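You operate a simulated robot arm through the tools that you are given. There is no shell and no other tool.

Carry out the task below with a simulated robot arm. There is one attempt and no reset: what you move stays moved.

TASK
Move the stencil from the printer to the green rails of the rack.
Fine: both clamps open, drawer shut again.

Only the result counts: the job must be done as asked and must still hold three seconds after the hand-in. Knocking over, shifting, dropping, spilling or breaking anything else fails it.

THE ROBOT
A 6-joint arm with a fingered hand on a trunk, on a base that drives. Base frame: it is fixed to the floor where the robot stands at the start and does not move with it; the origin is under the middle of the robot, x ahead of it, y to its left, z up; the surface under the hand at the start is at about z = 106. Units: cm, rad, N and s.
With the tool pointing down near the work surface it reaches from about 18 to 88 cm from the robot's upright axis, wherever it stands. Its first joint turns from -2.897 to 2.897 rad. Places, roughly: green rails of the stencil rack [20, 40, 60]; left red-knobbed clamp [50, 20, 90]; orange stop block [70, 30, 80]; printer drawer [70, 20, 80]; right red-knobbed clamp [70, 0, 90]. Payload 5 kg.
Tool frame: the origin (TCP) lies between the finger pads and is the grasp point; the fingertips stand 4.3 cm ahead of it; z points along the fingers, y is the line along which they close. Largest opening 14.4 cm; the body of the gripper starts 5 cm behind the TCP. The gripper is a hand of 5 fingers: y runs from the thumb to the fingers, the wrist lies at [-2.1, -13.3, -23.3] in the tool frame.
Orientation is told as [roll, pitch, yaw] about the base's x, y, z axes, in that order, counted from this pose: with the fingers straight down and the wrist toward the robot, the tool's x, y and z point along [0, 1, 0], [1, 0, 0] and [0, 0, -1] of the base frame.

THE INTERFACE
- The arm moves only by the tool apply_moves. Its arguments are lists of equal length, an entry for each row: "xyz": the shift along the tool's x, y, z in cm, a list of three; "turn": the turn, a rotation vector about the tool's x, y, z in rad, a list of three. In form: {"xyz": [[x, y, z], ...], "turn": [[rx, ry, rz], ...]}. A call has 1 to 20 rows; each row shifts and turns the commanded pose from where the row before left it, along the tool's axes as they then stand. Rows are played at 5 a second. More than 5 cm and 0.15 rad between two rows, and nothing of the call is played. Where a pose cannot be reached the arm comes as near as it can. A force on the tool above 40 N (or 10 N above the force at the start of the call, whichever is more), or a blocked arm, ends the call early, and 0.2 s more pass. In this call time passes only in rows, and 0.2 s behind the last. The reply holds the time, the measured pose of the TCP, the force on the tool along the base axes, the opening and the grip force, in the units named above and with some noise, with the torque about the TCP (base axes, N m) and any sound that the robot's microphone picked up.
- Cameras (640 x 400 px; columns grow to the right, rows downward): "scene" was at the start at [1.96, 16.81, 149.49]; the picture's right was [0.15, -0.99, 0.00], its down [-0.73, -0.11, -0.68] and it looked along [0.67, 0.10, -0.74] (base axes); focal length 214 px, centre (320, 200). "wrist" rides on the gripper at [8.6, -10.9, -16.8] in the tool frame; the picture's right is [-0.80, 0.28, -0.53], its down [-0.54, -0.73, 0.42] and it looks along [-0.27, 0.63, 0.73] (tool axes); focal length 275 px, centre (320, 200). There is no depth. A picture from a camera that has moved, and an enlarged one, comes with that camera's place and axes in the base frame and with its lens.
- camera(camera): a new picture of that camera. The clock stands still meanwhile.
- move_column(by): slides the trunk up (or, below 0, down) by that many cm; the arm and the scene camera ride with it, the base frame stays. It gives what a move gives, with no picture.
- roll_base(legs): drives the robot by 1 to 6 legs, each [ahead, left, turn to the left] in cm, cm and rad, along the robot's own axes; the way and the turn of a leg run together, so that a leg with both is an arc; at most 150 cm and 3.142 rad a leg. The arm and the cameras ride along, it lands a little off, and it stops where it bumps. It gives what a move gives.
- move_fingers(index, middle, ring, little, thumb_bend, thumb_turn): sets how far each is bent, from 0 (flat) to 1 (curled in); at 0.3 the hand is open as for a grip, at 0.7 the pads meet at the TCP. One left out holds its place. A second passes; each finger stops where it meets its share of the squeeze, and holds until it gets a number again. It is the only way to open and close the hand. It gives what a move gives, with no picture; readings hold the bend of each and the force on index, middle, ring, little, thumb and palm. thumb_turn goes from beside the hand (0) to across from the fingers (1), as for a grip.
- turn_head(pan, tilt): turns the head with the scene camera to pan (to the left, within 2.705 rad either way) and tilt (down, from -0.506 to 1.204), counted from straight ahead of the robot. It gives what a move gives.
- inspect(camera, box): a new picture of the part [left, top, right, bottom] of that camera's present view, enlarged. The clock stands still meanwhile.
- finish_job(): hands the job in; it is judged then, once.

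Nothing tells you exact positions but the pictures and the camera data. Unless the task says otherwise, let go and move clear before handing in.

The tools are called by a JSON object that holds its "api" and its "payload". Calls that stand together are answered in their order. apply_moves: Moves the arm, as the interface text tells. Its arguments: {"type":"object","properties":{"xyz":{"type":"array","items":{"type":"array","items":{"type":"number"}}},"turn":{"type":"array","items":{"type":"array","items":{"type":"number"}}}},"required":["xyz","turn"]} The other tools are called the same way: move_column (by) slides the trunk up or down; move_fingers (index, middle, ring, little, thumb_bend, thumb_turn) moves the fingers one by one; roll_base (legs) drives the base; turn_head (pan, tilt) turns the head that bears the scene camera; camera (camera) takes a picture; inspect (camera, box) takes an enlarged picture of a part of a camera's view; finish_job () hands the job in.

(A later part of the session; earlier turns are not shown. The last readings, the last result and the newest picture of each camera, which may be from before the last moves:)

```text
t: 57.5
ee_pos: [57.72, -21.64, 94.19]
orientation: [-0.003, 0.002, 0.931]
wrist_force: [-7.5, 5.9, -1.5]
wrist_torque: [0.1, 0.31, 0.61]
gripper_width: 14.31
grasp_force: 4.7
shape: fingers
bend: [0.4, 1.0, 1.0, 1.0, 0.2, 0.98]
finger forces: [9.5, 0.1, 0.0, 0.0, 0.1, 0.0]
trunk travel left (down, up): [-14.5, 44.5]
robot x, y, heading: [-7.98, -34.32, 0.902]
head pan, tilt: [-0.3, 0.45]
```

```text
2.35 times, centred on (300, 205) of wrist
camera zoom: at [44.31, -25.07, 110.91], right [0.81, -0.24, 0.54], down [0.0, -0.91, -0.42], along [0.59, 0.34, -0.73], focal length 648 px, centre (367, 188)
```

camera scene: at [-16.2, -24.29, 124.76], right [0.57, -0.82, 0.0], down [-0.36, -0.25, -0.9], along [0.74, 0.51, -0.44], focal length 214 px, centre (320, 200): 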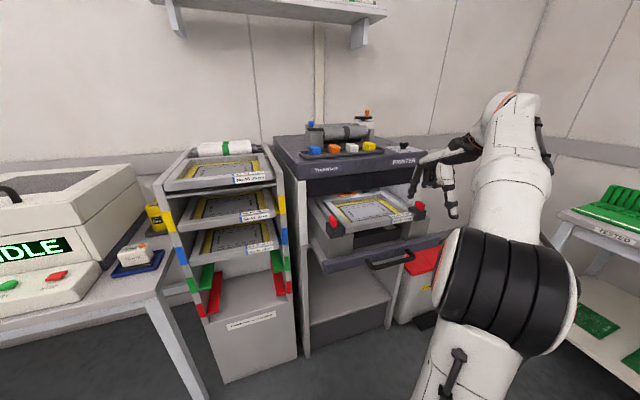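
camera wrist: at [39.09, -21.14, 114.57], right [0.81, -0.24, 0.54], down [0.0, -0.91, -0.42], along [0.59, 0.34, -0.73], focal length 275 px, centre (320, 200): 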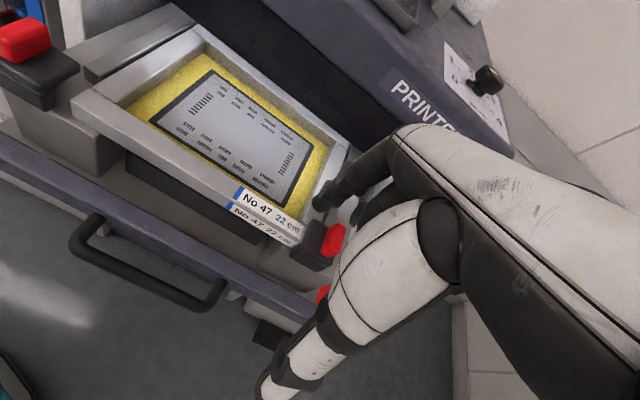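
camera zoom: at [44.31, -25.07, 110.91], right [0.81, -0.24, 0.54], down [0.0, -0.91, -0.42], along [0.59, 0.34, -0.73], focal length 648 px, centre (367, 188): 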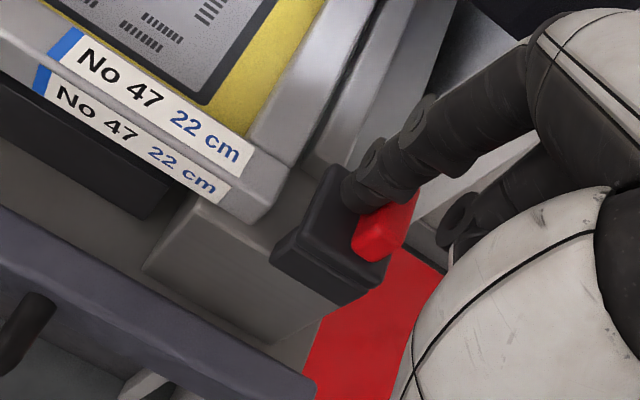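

{"api": "apply_moves", "payload": {"xyz": [[-0.3, 0, 0], [-0.3, 0, 0], [1.2, 0, 0], [0.3, 0, -2], [0, 0, -2]], "turn": [[0, 0, 0], [0, 0, 0], [0, 0, 0], [0, 0, 0], [0, 0, 0]]}}

{"api": "inspect", "payload": {"camera": "scene", "box": [320, 150, 460, 260]}}

{"api": "inspect", "payload": {"camera": "wrist", "box": [0, 0, 360, 300]}}

```text
t: 58.7
ee_pos: [57.06, -21.26, 98.04]
orientation: [-0.006, 0.002, 0.929]
wrist_force: [1.3, -0.2, -0.6]
wrist_torque: [0.03, 0.03, 0.01]
gripper_width: 14.37
grasp_force: 0.2
shape: fingers
bend: [0.4, 1.0, 1.0, 1.0, 0.2, 0.98]
finger forces: [0.0, 0.0, 0.0, 0.1, 0.0, 0.0]
trunk travel left (down, up): [-14.5, 44.5]
robot x, y, heading: [-7.72, -34.56, 0.904]
head pan, tilt: [-0.3, 0.45]
```

```text
3.64 times, centred on (390, 205) of scene
camera zoom: at [-16.16, -24.32, 124.77], right [0.57, -0.82, 0.0], down [-0.36, -0.25, -0.9], along [0.74, 0.51, -0.44], focal length 780 px, centre (66, 182)
```

zoom: 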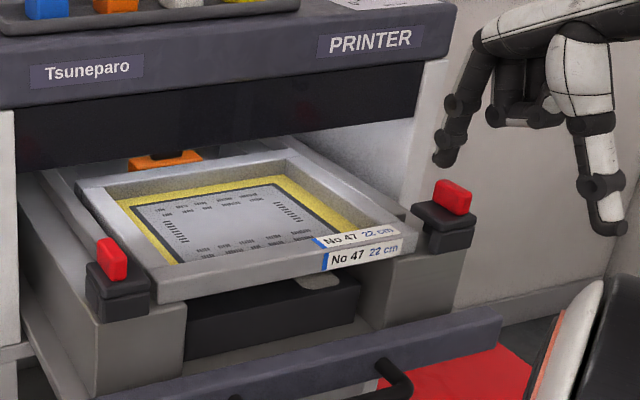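

```text
1.33 times, centred on (180, 150) of wrist
camera zoom: at [43.62, -24.59, 114.87], right [0.81, -0.25, 0.54], down [0.0, -0.91, -0.42], along [0.59, 0.34, -0.73], focal length 367 px, centre (507, 267)
```

zoom: 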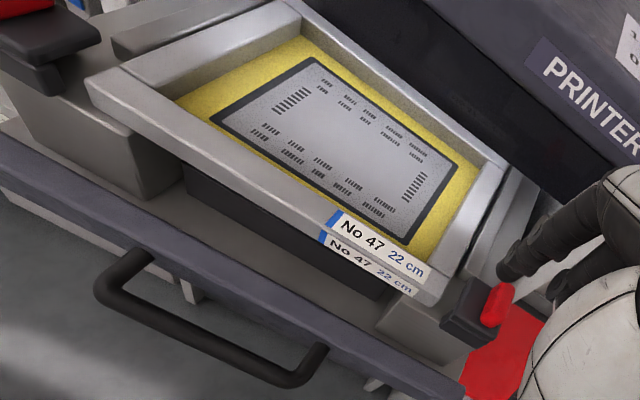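

Both clamps are open. The frame's front bar top is at about z = 87, with little room beneath it in place. So I'll first hook the fingers inside the frame behind the front bar and slide the stencil forward, so the bar overhangs. I'll position above it now.

{"api": "apply_moves", "payload": {"xyz": [[3.2, 0, -1], [3.2, 0, 0], [3.2, 0, 0], [3.2, 0, 0], [3.2, 0, 0], [3, 0, 0]], "turn": [[0, 0, 0], [0, 0, 0], [0, 0, 0], [0, 0, 0], [0, 0, 0], [0, 0, 0]]}}

{"api": "move_fingers", "payload": {"index": 0.5, "middle": 0.5, "ring": 0.5, "little": 0.5, "thumb_bend": 0.2}}

{"api": "apply_moves", "payload": {"xyz": [[0, 2.4, 0], [0, 2.4, 0], [0, 2, 0]], "turn": [[0, 0, 0], [0, 0, 0], [0, 0, 0]]}}

{"api": "inspect", "payload": {"camera": "scene", "box": [320, 150, 460, 260]}}

{"api": "camera", "payload": {"camera": "wrist"}}

```text
t: 60.1
ee_pos: [41.78, -9.65, 98.98]
orientation: [-0.007, 0.001, 0.93]
wrist_force: [0.5, -0.3, -0.6]
wrist_torque: [0.06, 0.05, -0.03]
gripper_width: 14.35
grasp_force: 0.1
shape: fingers
bend: [0.4, 1.0, 1.0, 1.0, 0.2, 0.98]
finger forces: [0.0, 0.0, 0.0, 0.0, 0.1, 0.1]
trunk travel left (down, up): [-14.5, 44.5]
robot x, y, heading: [-7.64, -34.21, 0.902]
head pan, tilt: [-0.3, 0.45]
```

```text
t: 61.1
ee_pos: [41.7, -9.78, 98.82]
orientation: [-0.006, 0.002, 0.93]
wrist_force: [-0.7, -1.0, 0.2]
wrist_torque: [0.01, -0.01, 0.0]
gripper_width: 12.58
grasp_force: 0.0
shape: fingers
bend: [0.5, 0.5, 0.5, 0.5, 0.2, 0.98]
finger forces: [0.0, 0.0, 0.0, 0.0, 0.1, 0.0]
trunk travel left (down, up): [-14.5, 44.5]
robot x, y, heading: [-8.04, -34.29, 0.904]
head pan, tilt: [-0.3, 0.45]
```

```text
t: 61.9
ee_pos: [45.82, -4.38, 98.97]
orientation: [-0.007, 0.001, 0.93]
wrist_force: [0.8, 0.1, 0.5]
wrist_torque: [0.02, 0.01, -0.02]
gripper_width: 12.57
grasp_force: 0.1
shape: fingers
bend: [0.5, 0.5, 0.5, 0.5, 0.2, 0.98]
finger forces: [0.0, 0.1, 0.0, 0.1, 0.0, 0.0]
trunk travel left (down, up): [-14.5, 44.5]
robot x, y, heading: [-8.21, -34.16, 0.907]
head pan, tilt: [-0.3, 0.45]
```

```text
3.64 times, centred on (390, 205) of scene
camera zoom: at [-16.19, -24.32, 124.76], right [0.57, -0.82, 0.0], down [-0.36, -0.25, -0.9], along [0.74, 0.51, -0.44], focal length 780 px, centre (66, 182)
```

zoom: 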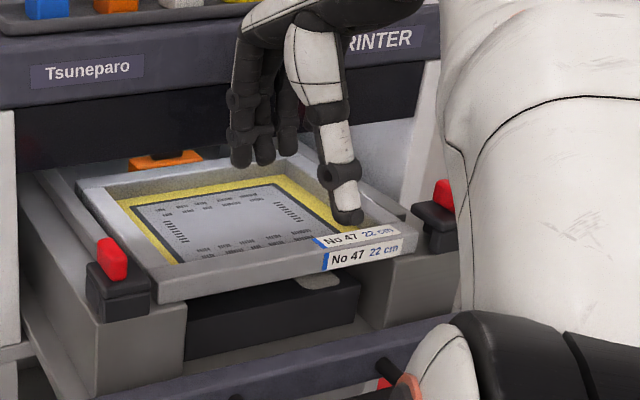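

```text
taken
camera wrist: at [32.42, -7.69, 115.61], right [0.81, -0.25, 0.54], down [0.0, -0.91, -0.42], along [0.59, 0.34, -0.73], focal length 275 px, centre (320, 200)
```

wrist: 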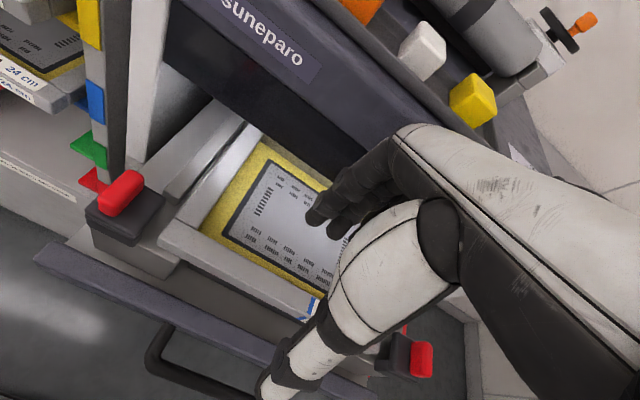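

{"api": "inspect", "payload": {"camera": "scene", "box": [340, 185, 420, 235]}}

{"api": "inspect", "payload": {"camera": "wrist", "box": [150, 120, 350, 330]}}

```text
8.00 times, centred on (380, 210) of scene
camera zoom: at [-16.19, -24.32, 124.76], right [0.57, -0.82, 0.0], down [-0.36, -0.25, -0.9], along [0.74, 0.51, -0.44], focal length 1716 px, centre (-160, 120)
```

zoom: 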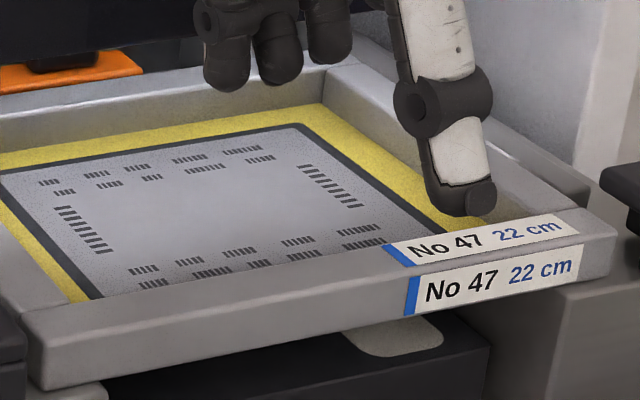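

```text
1.90 times, centred on (250, 225) of wrist
camera zoom: at [32.42, -7.69, 115.61], right [0.81, -0.25, 0.54], down [0.0, -0.91, -0.42], along [0.59, 0.34, -0.73], focal length 524 px, centre (453, 152)
```

zoom: 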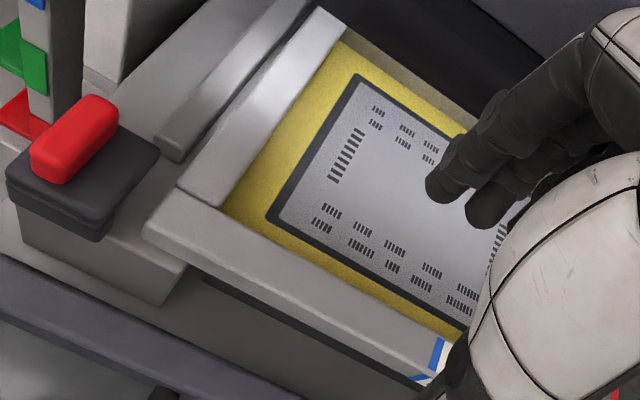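

{"api": "apply_moves", "payload": {"xyz": [[0, 0, 2.5], [0, 0, 2], [0, 0, 1.5]], "turn": [[0, 0, 0], [0, 0, 0], [0, 0, 0]]}}

{"api": "inspect", "payload": {"camera": "scene", "box": [340, 165, 420, 235]}}

{"api": "inspect", "payload": {"camera": "wrist", "box": [150, 120, 350, 330]}}

```text
t: 62.7
ee_pos: [45.8, -4.51, 92.93]
orientation: [-0.007, 0.003, 0.93]
wrist_force: [-0.5, -0.5, 0.4]
wrist_torque: [-0.01, 0.0, -0.01]
gripper_width: 12.57
grasp_force: 0.1
shape: fingers
bend: [0.5, 0.5, 0.5, 0.5, 0.2, 0.98]
finger forces: [0.1, 0.0, 0.1, 0.0, 0.1, 0.0]
trunk travel left (down, up): [-14.5, 44.5]
robot x, y, heading: [-7.92, -34.36, 0.903]
head pan, tilt: [-0.3, 0.45]
```

```text
5.71 times, centred on (380, 200) of scene
camera zoom: at [-16.19, -24.31, 124.77], right [0.57, -0.82, 0.0], down [-0.36, -0.25, -0.9], along [0.74, 0.51, -0.44], focal length 1226 px, centre (-23, 200)
```

zoom: 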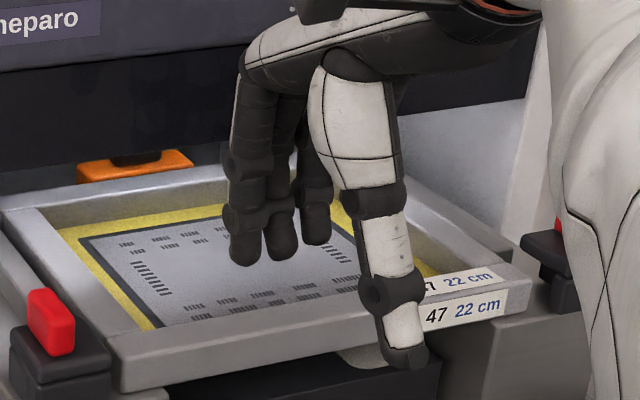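

```text
1.90 times, centred on (250, 225) of wrist
camera zoom: at [32.45, -7.74, 109.74], right [0.81, -0.25, 0.54], down [0.0, -0.91, -0.42], along [0.59, 0.34, -0.73], focal length 524 px, centre (453, 152)
```

zoom: 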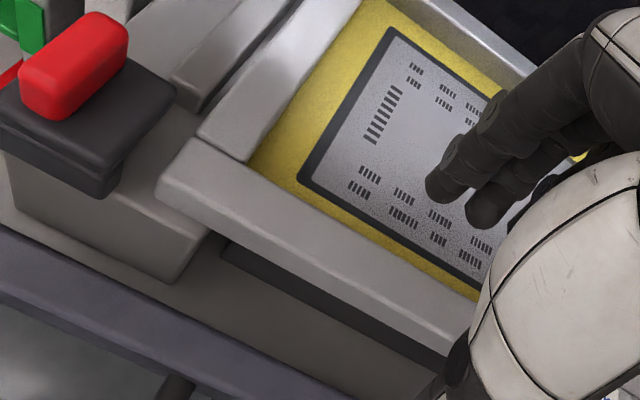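

{"api": "apply_moves", "payload": {"xyz": [[0, 0, 1.3], [0, -1, 0], [0, -1, 0], [0, -0.8, 0], [0, -0.8, 0]], "turn": [[0, 0, 0], [0, 0, 0], [0, 0, 0], [0, 0, 0], [0, 0, 0]]}}

{"api": "inspect", "payload": {"camera": "scene", "box": [340, 165, 420, 235]}}

{"api": "inspect", "payload": {"camera": "wrist", "box": [150, 120, 350, 330]}}

```text
t: 63.9
ee_pos: [43.5, -7.27, 91.73]
orientation: [-0.007, 0.003, 0.93]
wrist_force: [1.2, 0.4, 0.3]
wrist_torque: [0.07, -0.02, -0.01]
gripper_width: 12.65
grasp_force: 0.4
shape: fingers
bend: [0.49, 0.5, 0.5, 0.5, 0.2, 0.98]
finger forces: [0.7, 0.7, 0.1, 0.0, 0.0, 0.1]
trunk travel left (down, up): [-14.5, 44.5]
robot x, y, heading: [-7.81, -34.35, 0.908]
head pan, tilt: [-0.3, 0.45]
```

```text
5.71 times, centred on (380, 200) of scene
camera zoom: at [-16.17, -24.29, 124.77], right [0.57, -0.82, 0.0], down [-0.36, -0.25, -0.9], along [0.74, 0.51, -0.44], focal length 1226 px, centre (-23, 200)
```

zoom: 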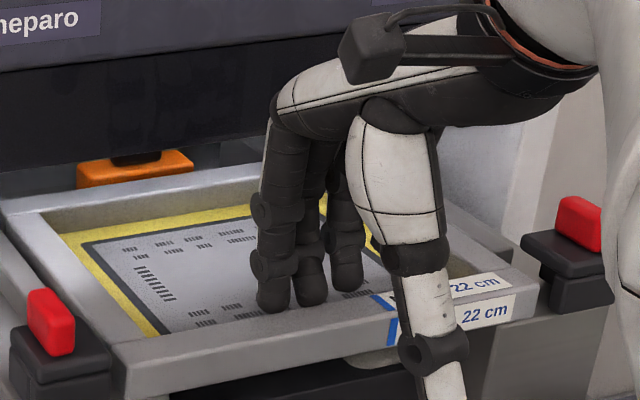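

```text
1.90 times, centred on (250, 225) of wrist
camera zoom: at [30.15, -10.7, 108.47], right [0.81, -0.24, 0.54], down [0.0, -0.91, -0.42], along [0.59, 0.34, -0.73], focal length 524 px, centre (453, 152)
```

zoom: 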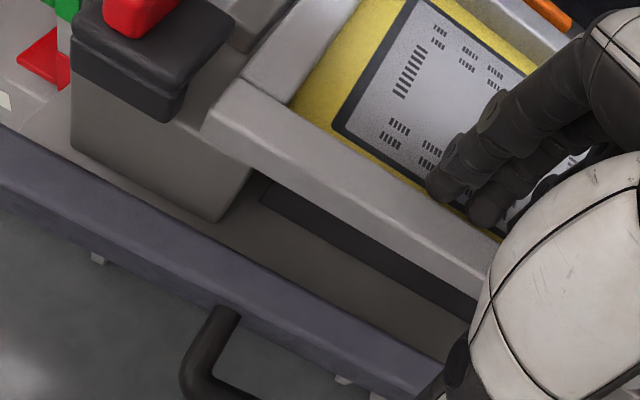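

Contact with the bar's inner face is just starting (0.7 N). I'll pull the stencil forward gently.

{"api": "apply_moves", "payload": {"xyz": [[0, -0.8, 0], [0, -0.8, 0], [0, -0.8, 0], [0, -0.8, 0], [0, -0.8, 0]], "turn": [[0, 0, 0], [0, 0, 0], [0, 0, 0], [0, 0, 0], [0, 0, 0]]}}

{"api": "inspect", "payload": {"camera": "scene", "box": [330, 165, 430, 255]}}

{"api": "inspect", "payload": {"camera": "wrist", "box": [150, 120, 350, 330]}}

```text
t: 65.1
ee_pos: [41.41, -10.4, 91.72]
orientation: [-0.007, 0.003, 0.931]
wrist_force: [1.6, 1.0, 0.6]
wrist_torque: [0.11, -0.06, 0.02]
gripper_width: 12.64
grasp_force: 1.1
shape: fingers
bend: [0.5, 0.49, 0.5, 0.5, 0.2, 0.98]
finger forces: [0.6, 1.1, 0.0, 0.1, 0.1, 0.0]
trunk travel left (down, up): [-14.5, 44.5]
robot x, y, heading: [-7.85, -34.33, 0.901]
head pan, tilt: [-0.3, 0.45]
```

```text
4.44 times, centred on (380, 210) of scene
camera zoom: at [-16.18, -24.3, 124.76], right [0.57, -0.82, 0.0], down [-0.36, -0.25, -0.9], along [0.74, 0.51, -0.44], focal length 953 px, centre (53, 156)
```

zoom: 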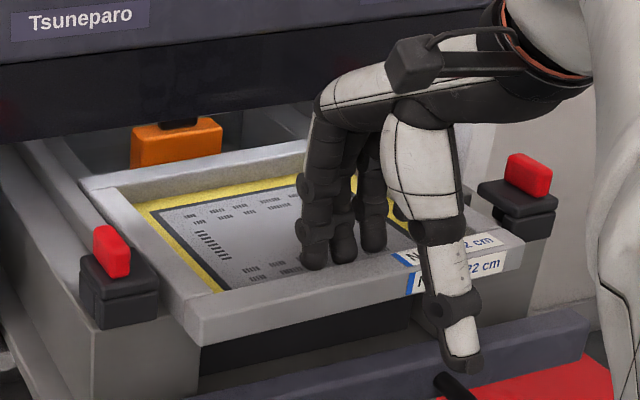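

```text
1.90 times, centred on (250, 225) of wrist
camera zoom: at [27.91, -13.94, 108.46], right [0.81, -0.25, 0.54], down [0.0, -0.91, -0.42], along [0.59, 0.34, -0.73], focal length 524 px, centre (453, 152)
```

zoom: 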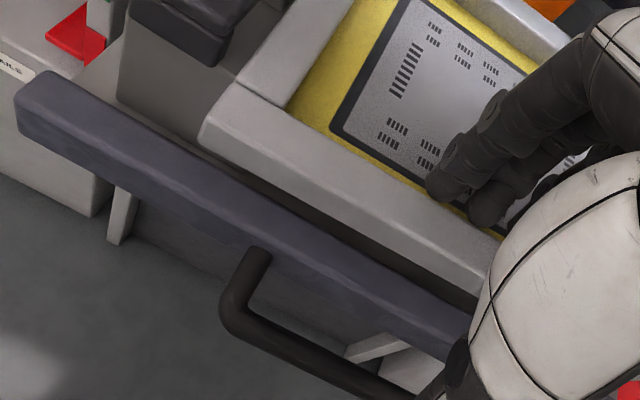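

The stencil slides smoothly with about 1 N. I'll bring it another 5 cm forward.

{"api": "apply_moves", "payload": {"xyz": [[0, -0.8, 0], [0, -0.8, 0], [0, -0.8, 0], [0, -0.8, 0], [0, -0.8, 0], [0, -0.8, 0]], "turn": [[0, 0, 0], [0, 0, 0], [0, 0, 0], [0, 0, 0], [0, 0, 0], [0, 0, 0]]}}

{"api": "inspect", "payload": {"camera": "scene", "box": [330, 165, 430, 255]}}

{"api": "inspect", "payload": {"camera": "wrist", "box": [100, 60, 400, 360]}}

```text
t: 66.5
ee_pos: [38.58, -14.42, 91.81]
orientation: [-0.004, 0.002, 0.93]
wrist_force: [1.0, 0.6, -0.4]
wrist_torque: [0.07, 0.01, 0.04]
gripper_width: 12.62
grasp_force: 1.0
shape: fingers
bend: [0.5, 0.49, 0.5, 0.5, 0.2, 0.98]
finger forces: [0.4, 0.8, 0.1, 0.1, 0.0, 0.0]
trunk travel left (down, up): [-14.5, 44.5]
robot x, y, heading: [-7.6, -34.19, 0.905]
head pan, tilt: [-0.3, 0.45]
```

```text
4.44 times, centred on (380, 210) of scene
camera zoom: at [-16.18, -24.3, 124.76], right [0.57, -0.82, 0.0], down [-0.36, -0.25, -0.9], along [0.74, 0.51, -0.44], focal length 953 px, centre (53, 156)
```

zoom: 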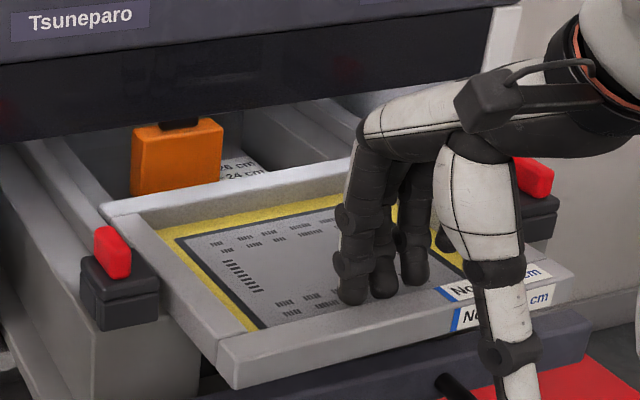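

```text
1.33 times, centred on (250, 210) of wrist
camera zoom: at [25.11, -17.77, 108.49], right [0.81, -0.24, 0.54], down [0.0, -0.91, -0.42], along [0.59, 0.34, -0.73], focal length 367 px, centre (413, 187)
```

zoom: 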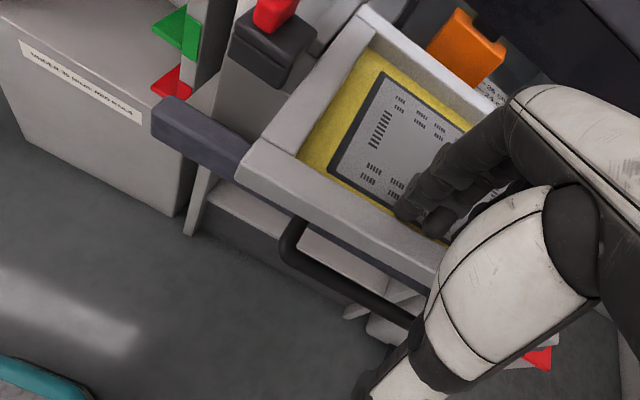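

The front bar now overhangs the drawer panel. I'll lift the hand clear and back the base off 15 cm to give the arm room for a level grip from the front.

{"api": "apply_moves", "payload": {"xyz": [[0, 0.7, 0], [0, 0, -2.5], [0, 0, -2.5], [0, 0, -3]], "turn": [[0, 0, 0], [0, 0, 0], [0, 0, 0], [0, 0, 0]]}}

{"api": "roll_base", "payload": {"legs": [[-15, 0, 0.02]]}}

{"api": "camera", "payload": {"camera": "scene"}}

{"api": "camera", "payload": {"camera": "wrist"}}

```text
t: 67.5
ee_pos: [38.94, -13.86, 99.77]
orientation: [-0.007, 0.004, 0.931]
wrist_force: [1.3, 0.7, 0.0]
wrist_torque: [-0.02, 0.05, 0.0]
gripper_width: 12.56
grasp_force: 0.1
shape: fingers
bend: [0.5, 0.5, 0.5, 0.5, 0.2, 0.98]
finger forces: [0.1, 0.1, 0.1, 0.1, 0.1, 0.0]
trunk travel left (down, up): [-14.5, 44.5]
robot x, y, heading: [-8.02, -34.64, 0.903]
head pan, tilt: [-0.3, 0.45]
```

```text
t: 68.9
ee_pos: [29.5, -24.75, 99.79]
orientation: [-0.005, 0.002, 0.949]
wrist_force: [-0.2, 0.5, 0.1]
wrist_torque: [0.0, -0.02, 0.03]
gripper_width: 12.57
grasp_force: 0.0
shape: fingers
bend: [0.5, 0.5, 0.5, 0.5, 0.2, 0.98]
finger forces: [0.1, 0.1, 0.0, 0.1, 0.0, 0.0]
trunk travel left (down, up): [-14.5, 44.5]
robot x, y, heading: [-17.31, -46.14, 0.919]
head pan, tilt: [-0.3, 0.45]
```

```text
taken
camera scene: at [-25.47, -36.24, 124.76], right [0.58, -0.81, 0.0], down [-0.35, -0.25, -0.9], along [0.73, 0.52, -0.44], focal length 214 px, centre (320, 200)
```

scene: 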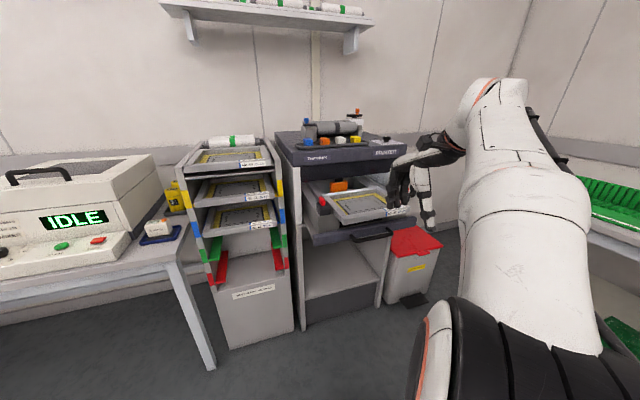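

```text
taken
camera wrist: at [16.13, -28.42, 116.5], right [0.81, -0.23, 0.54], down [0.02, -0.91, -0.42], along [0.59, 0.35, -0.73], focal length 275 px, centre (320, 200)
```

wrist: 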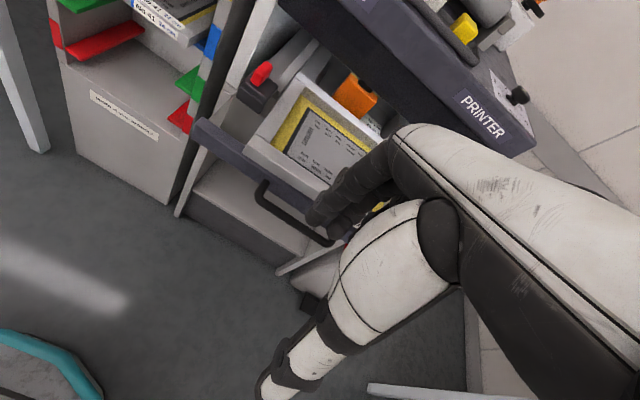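

{"api": "inspect", "payload": {"camera": "scene", "box": [300, 165, 420, 255]}}

{"api": "inspect", "payload": {"camera": "wrist", "box": [180, 20, 440, 260]}}

```text
4.44 times, centred on (360, 210) of scene
camera zoom: at [-25.47, -36.24, 124.76], right [0.58, -0.81, 0.0], down [-0.35, -0.25, -0.9], along [0.73, 0.52, -0.44], focal length 953 px, centre (142, 156)
```

zoom: 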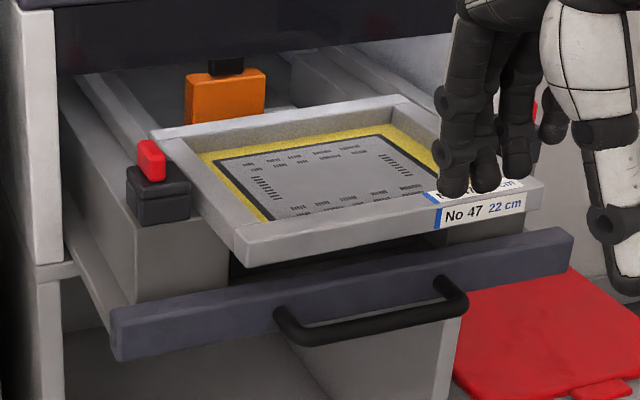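

```text
1.67 times, centred on (310, 140) of wrist
camera zoom: at [16.13, -28.42, 116.5], right [0.81, -0.23, 0.54], down [0.02, -0.91, -0.42], along [0.59, 0.35, -0.73], focal length 459 px, centre (337, 300)
```

zoom: 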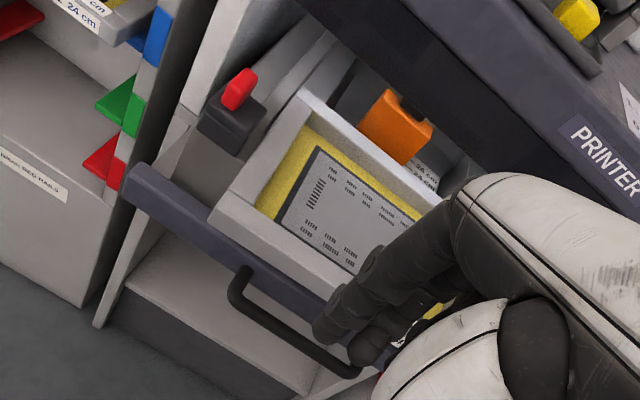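

The stencil frame measures about 27.5 cm wide and 22 cm deep, with its front face near w ≈ 15. I'll now turn the hand to point forward, fingers above and thumb below, in front of the bar.

{"api": "apply_moves", "payload": {"xyz": [[-1, 2.5, 0], [-1, 2.5, 0], [0, 0, 0], [0, 0, 0], [0, 0, 0], [0, 0, 0], [0, 0, 0], [0, 0, 0], [0, 0, 0], [0, 0, 0], [0, 0, 0], [0, 0, 0]], "turn": [[0, 0, 0.029], [0, 0, 0], [-0.131, 0, 0], [-0.131, 0, 0], [-0.131, 0, 0], [-0.131, 0, 0], [-0.131, 0, 0], [-0.131, 0, 0], [-0.131, 0, 0], [-0.131, 0, 0], [-0.131, 0, 0], [-0.131, 0, 0]]}}

{"api": "move_fingers", "payload": {"index": 0.45, "middle": 0.45, "ring": 0.45, "little": 0.45, "thumb_bend": 0.45}}

{"api": "inspect", "payload": {"camera": "scene", "box": [300, 100, 480, 260]}}

{"api": "camera", "payload": {"camera": "wrist"}}

```text
t: 71.5
ee_pos: [34.0, -22.0, 99.89]
orientation: [-0.024, -1.311, 0.943]
wrist_force: [-0.1, 0.1, -0.2]
wrist_torque: [-0.05, 0.02, -0.03]
gripper_width: 12.56
grasp_force: 0.0
shape: fingers
bend: [0.5, 0.5, 0.5, 0.5, 0.2, 0.98]
finger forces: [0.0, 0.0, 0.0, 0.1, 0.0, 0.0]
trunk travel left (down, up): [-14.5, 44.5]
robot x, y, heading: [-17.14, -45.97, 0.927]
head pan, tilt: [-0.3, 0.45]
```

```text
t: 72.5
ee_pos: [34.04, -22.0, 99.74]
orientation: [-0.024, -1.31, 0.943]
wrist_force: [0.2, -0.2, -0.3]
wrist_torque: [-0.04, -0.02, -0.01]
gripper_width: 9.69
grasp_force: 0.0
shape: fingers
bend: [0.45, 0.45, 0.45, 0.45, 0.45, 0.98]
finger forces: [0.1, 0.1, 0.0, 0.0, 0.0, 0.0]
trunk travel left (down, up): [-14.5, 44.5]
robot x, y, heading: [-16.93, -46.6, 0.925]
head pan, tilt: [-0.3, 0.45]
```

```text
2.50 times, centred on (390, 180) of scene
camera zoom: at [-25.48, -36.25, 124.76], right [0.58, -0.81, 0.0], down [-0.35, -0.25, -0.9], along [0.73, 0.52, -0.44], focal length 536 px, centre (145, 250)
```

zoom: 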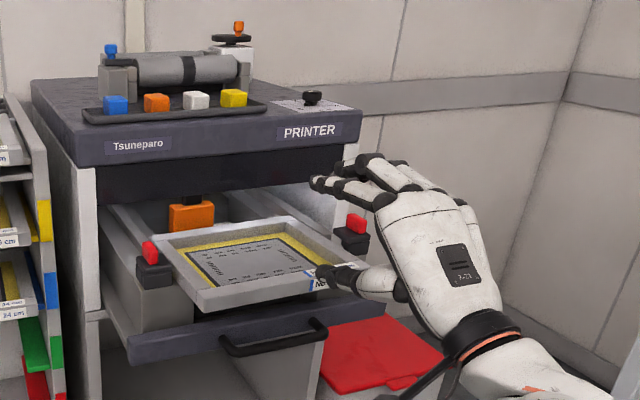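

```text
taken
camera wrist: at [15.74, -31.81, 93.61], right [0.36, -0.83, 0.42], down [0.57, -0.16, -0.81], along [0.74, 0.53, 0.42], focal length 275 px, centre (320, 200)
```

wrist: 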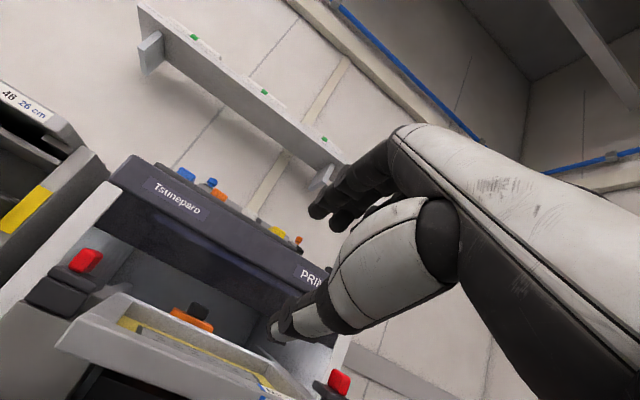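

{"api": "move_fingers", "payload": {"index": 0.5, "middle": 0.5, "ring": 0.5, "little": 0.5, "thumb_bend": 0.55}}

{"api": "apply_moves", "payload": {"xyz": [[0, -3.32, 0.89], [0, -3.32, 0.89], [0, -3.32, 0.89], [0, -3.32, 0.89], [0, 0.776, 2.9], [0, 0.776, 2.9]], "turn": [[0, 0, 0], [0, 0, 0], [0, 0, 0], [0, 0, 0], [0, 0, 0], [0, 0, 0]]}}

{"api": "inspect", "payload": {"camera": "scene", "box": [320, 150, 450, 250]}}

{"api": "camera", "payload": {"camera": "wrist"}}

```text
t: 73.5
ee_pos: [34.07, -22.1, 99.85]
orientation: [-0.024, -1.308, 0.942]
wrist_force: [-0.1, 0.3, -0.3]
wrist_torque: [-0.01, 0.0, -0.02]
gripper_width: 7.04
grasp_force: 0.1
shape: fingers
bend: [0.5, 0.5, 0.5, 0.5, 0.55, 0.98]
finger forces: [0.1, 0.0, 0.0, 0.0, 0.1, 0.1]
trunk travel left (down, up): [-14.5, 44.5]
robot x, y, heading: [-16.73, -46.24, 0.923]
head pan, tilt: [-0.3, 0.45]
```

```text
t: 74.9
ee_pos: [37.79, -17.39, 91.38]
orientation: [-0.009, -1.302, 0.932]
wrist_force: [-0.5, -1.4, 1.1]
wrist_torque: [-0.03, -0.02, -0.02]
gripper_width: 6.97
grasp_force: 0.1
shape: fingers
bend: [0.5, 0.5, 0.5, 0.5, 0.55, 0.98]
finger forces: [0.0, 0.1, 0.0, 0.0, 0.0, 0.1]
out of reach, approached as far as the arm can: row 3, 4, 5
trunk travel left (down, up): [-14.5, 44.5]
robot x, y, heading: [-17.22, -46.1, 0.921]
head pan, tilt: [-0.3, 0.45]
```

```text
4.00 times, centred on (385, 200) of scene
camera zoom: at [-25.49, -36.26, 124.76], right [0.58, -0.81, 0.0], down [-0.35, -0.25, -0.9], along [0.73, 0.52, -0.43], focal length 858 px, centre (60, 200)
```

zoom: 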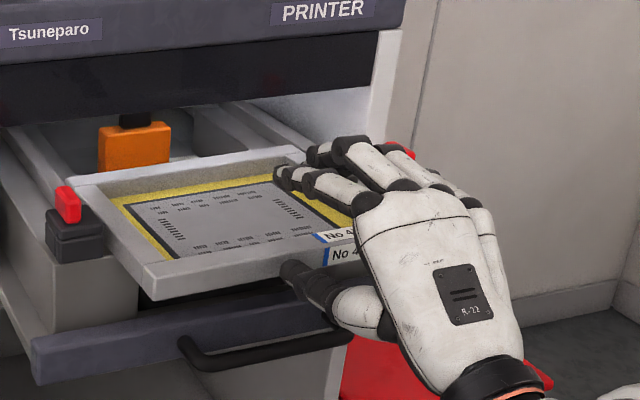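

```text
taken
camera wrist: at [19.51, -27.26, 85.3], right [0.37, -0.83, 0.42], down [0.56, -0.16, -0.81], along [0.74, 0.53, 0.41], focal length 275 px, centre (320, 200)
```

wrist: 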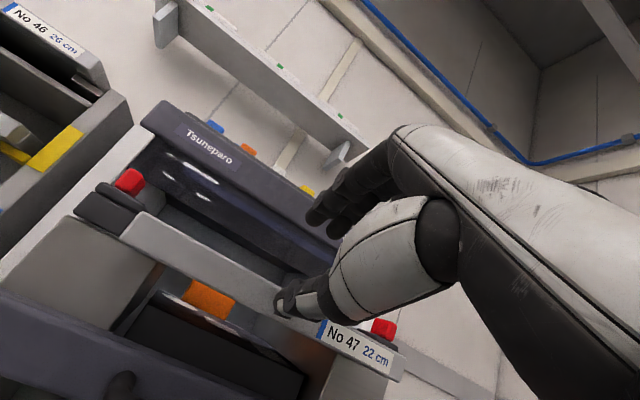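

The arm can't reach lower at this distance, so I'll lower the trunk instead to bring the hand level with the frame bar.

{"api": "move_column", "payload": {"by": -5.2}}

{"api": "inspect", "payload": {"camera": "scene", "box": [320, 150, 450, 250]}}

{"api": "camera", "payload": {"camera": "wrist"}}

```text
t: 75.8
ee_pos: [37.81, -17.46, 86.17]
orientation: [-0.009, -1.302, 0.929]
wrist_force: [-0.8, -0.1, 0.3]
wrist_torque: [0.03, 0.02, 0.01]
gripper_width: 6.98
grasp_force: 0.1
shape: fingers
bend: [0.5, 0.5, 0.5, 0.5, 0.55, 0.98]
finger forces: [0.0, 0.0, 0.0, 0.1, 0.0, 0.1]
trunk travel left (down, up): [-9.3, 49.7]
robot x, y, heading: [-17.07, -46.49, 0.923]
head pan, tilt: [-0.3, 0.45]
```

```text
4.00 times, centred on (385, 200) of scene
camera zoom: at [-25.47, -36.24, 119.56], right [0.58, -0.81, 0.0], down [-0.35, -0.25, -0.9], along [0.73, 0.52, -0.44], focal length 858 px, centre (60, 200)
```

zoom: 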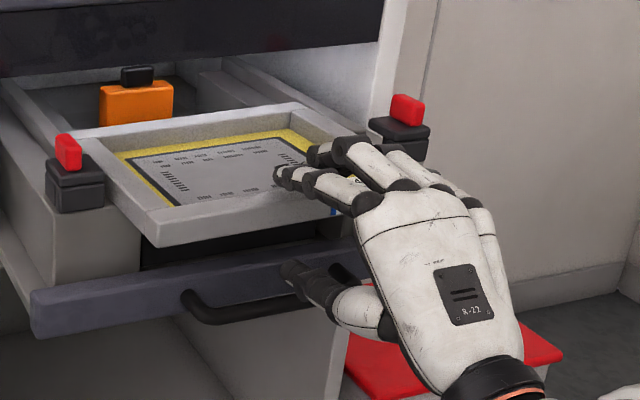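

```text
taken
camera wrist: at [19.5, -27.27, 80.1], right [0.37, -0.83, 0.42], down [0.56, -0.16, -0.81], along [0.74, 0.53, 0.41], focal length 275 px, centre (320, 200)
```

wrist: 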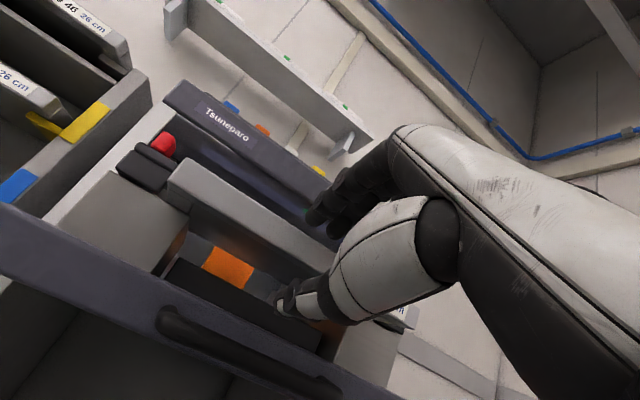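

{"api": "move_fingers", "payload": {"thumb_bend": 0.6}}

{"api": "apply_moves", "payload": {"xyz": [[0, 0.465, 1.687], [0, 0.465, 1.687], [0, 0.465, 1.687], [0, 0.4, 1.45]], "turn": [[0, 0, 0], [0, 0, 0], [0, 0, 0], [0, 0, 0]]}}

{"api": "inspect", "payload": {"camera": "scene", "box": [320, 150, 450, 250]}}

{"api": "camera", "payload": {"camera": "wrist"}}

```text
t: 76.8
ee_pos: [37.65, -17.39, 86.14]
orientation: [-0.007, -1.303, 0.93]
wrist_force: [0.5, 0.7, -0.1]
wrist_torque: [0.0, 0.0, 0.01]
gripper_width: 6.12
grasp_force: 0.1
shape: fingers
bend: [0.5, 0.5, 0.5, 0.5, 0.6, 0.98]
finger forces: [0.0, 0.1, 0.0, 0.0, 0.1, 0.0]
trunk travel left (down, up): [-9.3, 49.7]
robot x, y, heading: [-17.03, -46.17, 0.923]
head pan, tilt: [-0.3, 0.45]
```

```text
t: 77.8
ee_pos: [41.91, -11.81, 86.19]
orientation: [0.003, -1.295, 0.921]
wrist_force: [0.6, -0.7, -0.3]
wrist_torque: [0.05, -0.01, 0.01]
gripper_width: 6.1
grasp_force: 0.0
shape: fingers
bend: [0.5, 0.5, 0.5, 0.5, 0.6, 0.98]
finger forces: [0.1, 0.0, 0.1, 0.0, 0.0, 0.1]
trunk travel left (down, up): [-9.3, 49.7]
robot x, y, heading: [-16.95, -46.44, 0.922]
head pan, tilt: [-0.3, 0.45]
```

```text
4.00 times, centred on (385, 200) of scene
camera zoom: at [-25.48, -36.26, 119.56], right [0.58, -0.81, 0.0], down [-0.35, -0.25, -0.9], along [0.73, 0.52, -0.44], focal length 858 px, centre (60, 200)
```

zoom: 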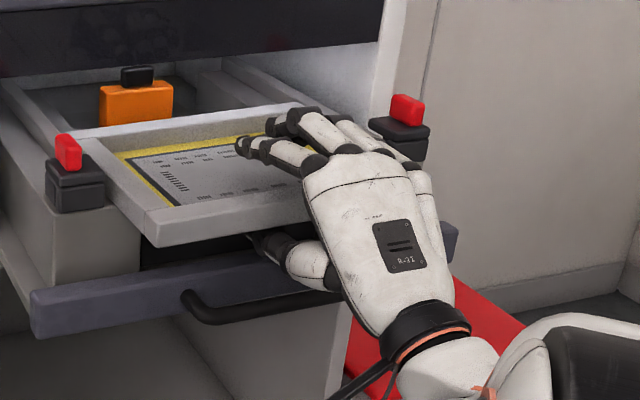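

```text
taken
camera wrist: at [23.61, -21.85, 80.3], right [0.37, -0.83, 0.42], down [0.56, -0.16, -0.81], along [0.74, 0.54, 0.41], focal length 275 px, centre (320, 200)
```

wrist: 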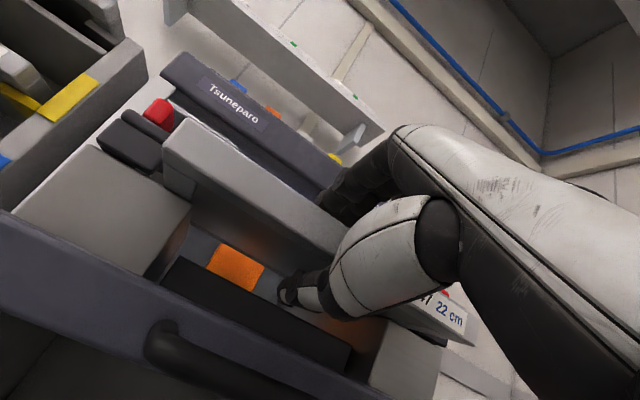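

The fingers are above the bar and the thumb is beneath it. I'll close the hand in two stages.

{"api": "move_fingers", "payload": {"index": 0.6, "middle": 0.6, "ring": 0.6, "little": 0.6, "thumb_bend": 0.68}}

{"api": "inspect", "payload": {"camera": "scene", "box": [320, 150, 450, 250]}}

{"api": "camera", "payload": {"camera": "wrist"}}

```text
t: 78.8
ee_pos: [41.98, -12.0, 86.16]
orientation: [0.001, -1.296, 0.921]
wrist_force: [0.8, 1.1, -0.4]
wrist_torque: [0.03, 0.01, -0.01]
gripper_width: 2.94
grasp_force: 0.0
shape: fingers
bend: [0.6, 0.6, 0.6, 0.6, 0.68, 0.98]
finger forces: [0.0, 0.0, 0.0, 0.0, 0.1, 0.0]
trunk travel left (down, up): [-9.3, 49.7]
robot x, y, heading: [-17.05, -46.29, 0.924]
head pan, tilt: [-0.3, 0.45]
```

```text
4.00 times, centred on (385, 200) of scene
camera zoom: at [-25.47, -36.24, 119.56], right [0.58, -0.81, 0.0], down [-0.35, -0.25, -0.9], along [0.73, 0.52, -0.44], focal length 858 px, centre (60, 200)
```

zoom: 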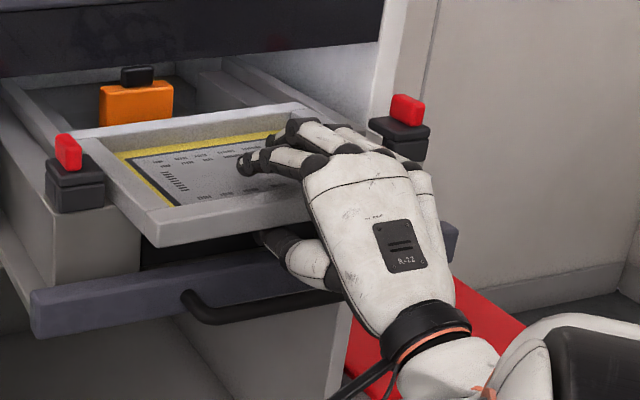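

```text
taken
camera wrist: at [23.61, -21.87, 80.3], right [0.37, -0.83, 0.42], down [0.56, -0.16, -0.81], along [0.74, 0.54, 0.41], focal length 275 px, centre (320, 200)
```

wrist: 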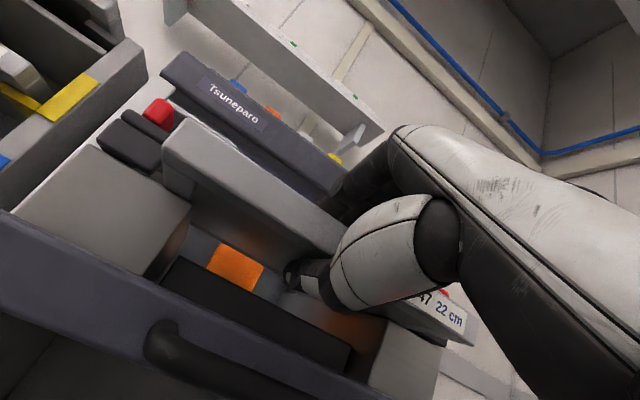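

{"api": "move_fingers", "payload": {"index": 0.72, "middle": 0.72, "ring": 0.72, "little": 0.72, "thumb_bend": 0.78}}

{"api": "inspect", "payload": {"camera": "scene", "box": [320, 150, 450, 250]}}

{"api": "camera", "payload": {"camera": "wrist"}}

```text
t: 79.8
ee_pos: [41.93, -12.04, 86.22]
orientation: [0.003, -1.298, 0.921]
wrist_force: [-0.1, 0.9, 0.7]
wrist_torque: [-0.26, -0.3, 0.08]
gripper_width: 0.56
grasp_force: 14.5
shape: fingers
bend: [0.71, 0.71, 0.72, 0.72, 0.73, 0.97]
finger forces: [5.0, 4.2, 4.1, 1.0, 15.3, 0.1]
trunk travel left (down, up): [-9.3, 49.7]
robot x, y, heading: [-17.19, -46.74, 0.922]
head pan, tilt: [-0.3, 0.45]
```

```text
4.00 times, centred on (385, 200) of scene
camera zoom: at [-25.47, -36.23, 119.56], right [0.58, -0.81, 0.0], down [-0.35, -0.25, -0.9], along [0.73, 0.52, -0.44], focal length 858 px, centre (60, 200)
```

zoom: 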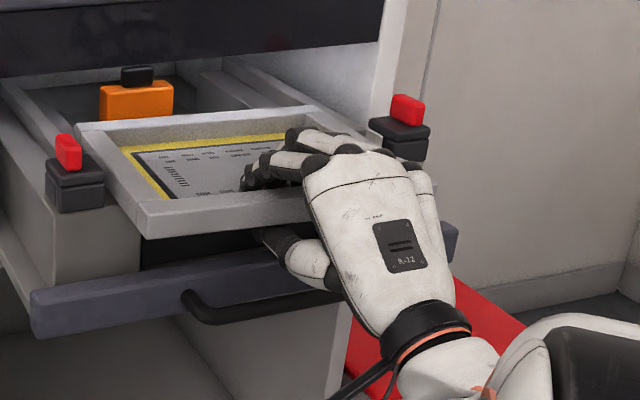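

```text
taken
camera wrist: at [23.61, -21.86, 80.3], right [0.37, -0.83, 0.42], down [0.56, -0.16, -0.81], along [0.74, 0.54, 0.41], focal length 275 px, centre (320, 200)
```

wrist: 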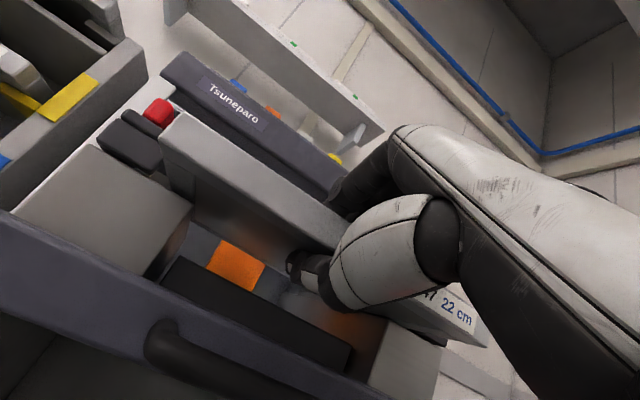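

The bar is pinched now, with 15 N on the thumb. I'll firm up the squeeze.

{"api": "move_fingers", "payload": {"index": 0.9, "middle": 0.9, "ring": 0.9, "little": 0.9, "thumb_bend": 0.85}}

{"api": "inspect", "payload": {"camera": "scene", "box": [320, 150, 450, 250]}}

{"api": "camera", "payload": {"camera": "wrist"}}

```text
t: 80.8
ee_pos: [41.76, -12.0, 86.45]
orientation: [-0.004, -1.301, 0.927]
wrist_force: [-1.4, 4.6, 13.0]
wrist_torque: [-0.61, -1.94, 0.61]
gripper_width: 0.35
grasp_force: 51.9
shape: fingers
bend: [0.75, 0.86, 0.77, 0.77, 0.75, 0.96]
finger forces: [14.0, 15.8, 16.6, 20.0, 37.5, 0.0]
trunk travel left (down, up): [-9.3, 49.7]
robot x, y, heading: [-17.19, -46.6, 0.921]
head pan, tilt: [-0.3, 0.45]
```

```text
4.00 times, centred on (385, 200) of scene
camera zoom: at [-25.57, -36.25, 119.57], right [0.58, -0.81, 0.0], down [-0.35, -0.25, -0.9], along [0.73, 0.52, -0.43], focal length 858 px, centre (60, 200)
```

zoom: 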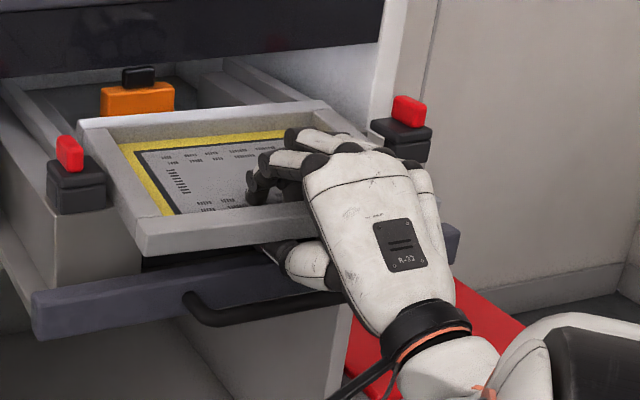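

```text
taken
camera wrist: at [23.56, -21.87, 80.42], right [0.37, -0.83, 0.42], down [0.56, -0.16, -0.81], along [0.74, 0.54, 0.41], focal length 275 px, centre (320, 200)
```

wrist: 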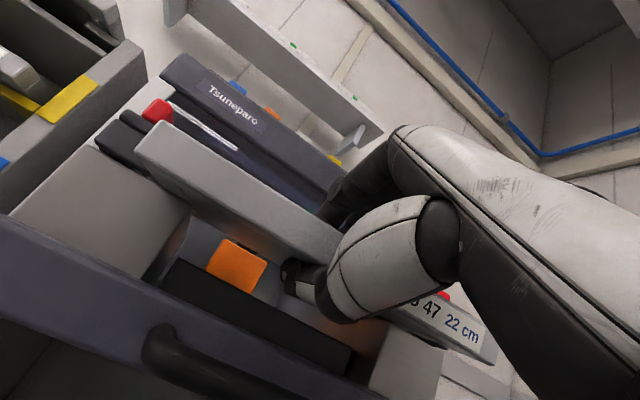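

{"api": "apply_moves", "payload": {"xyz": [[0, 0.48, -0.13], [0, 0.48, -0.13], [0, 0.48, -0.13]], "turn": [[0, 0, 0], [0, 0, 0], [0, 0, 0]]}}

{"api": "inspect", "payload": {"camera": "scene", "box": [320, 150, 450, 250]}}

{"api": "camera", "payload": {"camera": "wrist"}}

```text
t: 81.6
ee_pos: [41.85, -11.72, 87.41]
orientation: [-0.002, -1.299, 0.925]
wrist_force: [-5.3, 4.8, -2.1]
wrist_torque: [-0.07, -0.15, 1.35]
gripper_width: 0.39
grasp_force: 45.2
shape: fingers
bend: [0.75, 0.86, 0.77, 0.77, 0.75, 0.96]
finger forces: [18.9, 18.5, 8.2, 12.9, 31.7, 0.1]
trunk travel left (down, up): [-9.3, 49.7]
robot x, y, heading: [-17.19, -46.19, 0.923]
head pan, tilt: [-0.3, 0.45]
```

```text
4.00 times, centred on (385, 200) of scene
camera zoom: at [-25.5, -36.2, 119.54], right [0.58, -0.81, 0.0], down [-0.35, -0.25, -0.9], along [0.73, 0.52, -0.44], focal length 858 px, centre (60, 200)
```

zoom: 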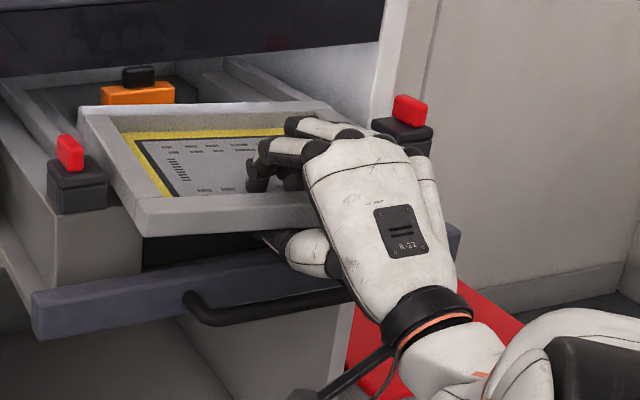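

```text
taken
camera wrist: at [23.53, -21.71, 81.49], right [0.37, -0.83, 0.42], down [0.56, -0.16, -0.81], along [0.74, 0.53, 0.41], focal length 275 px, centre (320, 200)
```

wrist: 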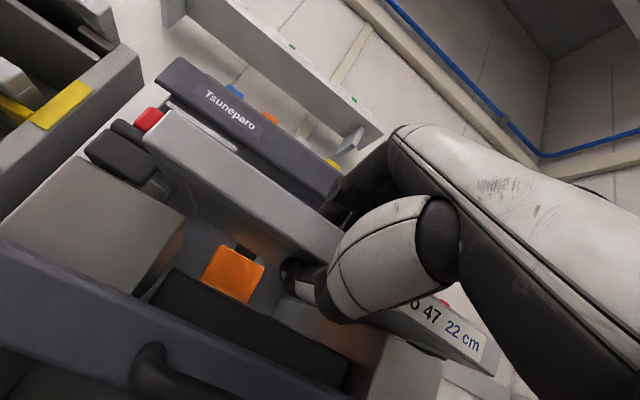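

The stencil has lifted off and only a small side force remains. I'll raise it a little more while pulling it out from under the printer top.

{"api": "apply_moves", "payload": {"xyz": [[0, 0.48, -0.13], [0, 0.22, -1.1], [0, -0.265, -0.96], [0, -0.265, -0.96], [0, -0.265, -0.96], [0, -0.265, -0.96]], "turn": [[0, 0, 0], [0, 0, 0], [0, 0, 0], [0, 0, 0], [0, 0, 0], [0, 0, 0]]}}

{"api": "inspect", "payload": {"camera": "scene", "box": [320, 150, 450, 250]}}

{"api": "camera", "payload": {"camera": "wrist"}}

```text
t: 83.0
ee_pos: [38.74, -15.98, 88.77]
orientation: [-0.012, -1.302, 0.931]
wrist_force: [-3.6, 4.7, -3.7]
wrist_torque: [-0.06, 0.12, 1.36]
gripper_width: 0.36
grasp_force: 43.4
shape: fingers
bend: [0.76, 0.86, 0.77, 0.77, 0.75, 0.96]
finger forces: [20.0, 18.7, 7.3, 12.1, 29.4, 0.0]
trunk travel left (down, up): [-9.3, 49.7]
robot x, y, heading: [-17.01, -46.17, 0.92]
head pan, tilt: [-0.3, 0.45]
```

```text
4.00 times, centred on (385, 200) of scene
camera zoom: at [-25.47, -36.19, 119.56], right [0.58, -0.81, 0.0], down [-0.35, -0.25, -0.9], along [0.73, 0.52, -0.44], focal length 858 px, centre (60, 200)
```

zoom: 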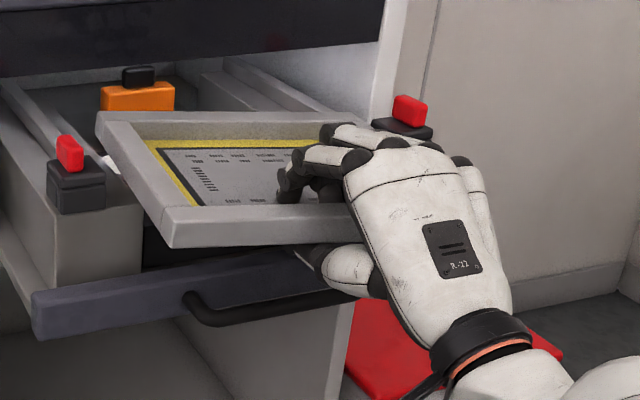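

```text
taken
camera wrist: at [20.51, -25.77, 82.69], right [0.37, -0.83, 0.42], down [0.56, -0.16, -0.81], along [0.74, 0.53, 0.41], focal length 275 px, centre (320, 200)
```

wrist: 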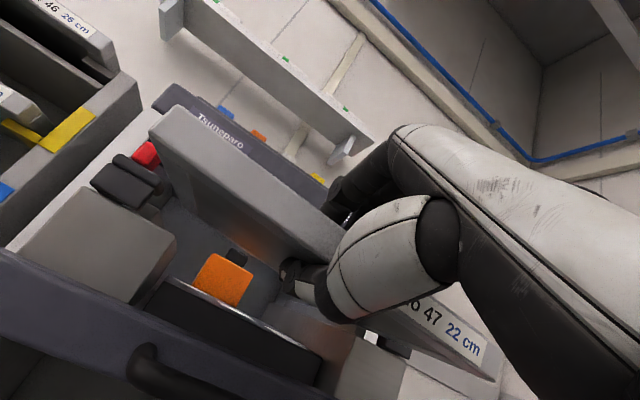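

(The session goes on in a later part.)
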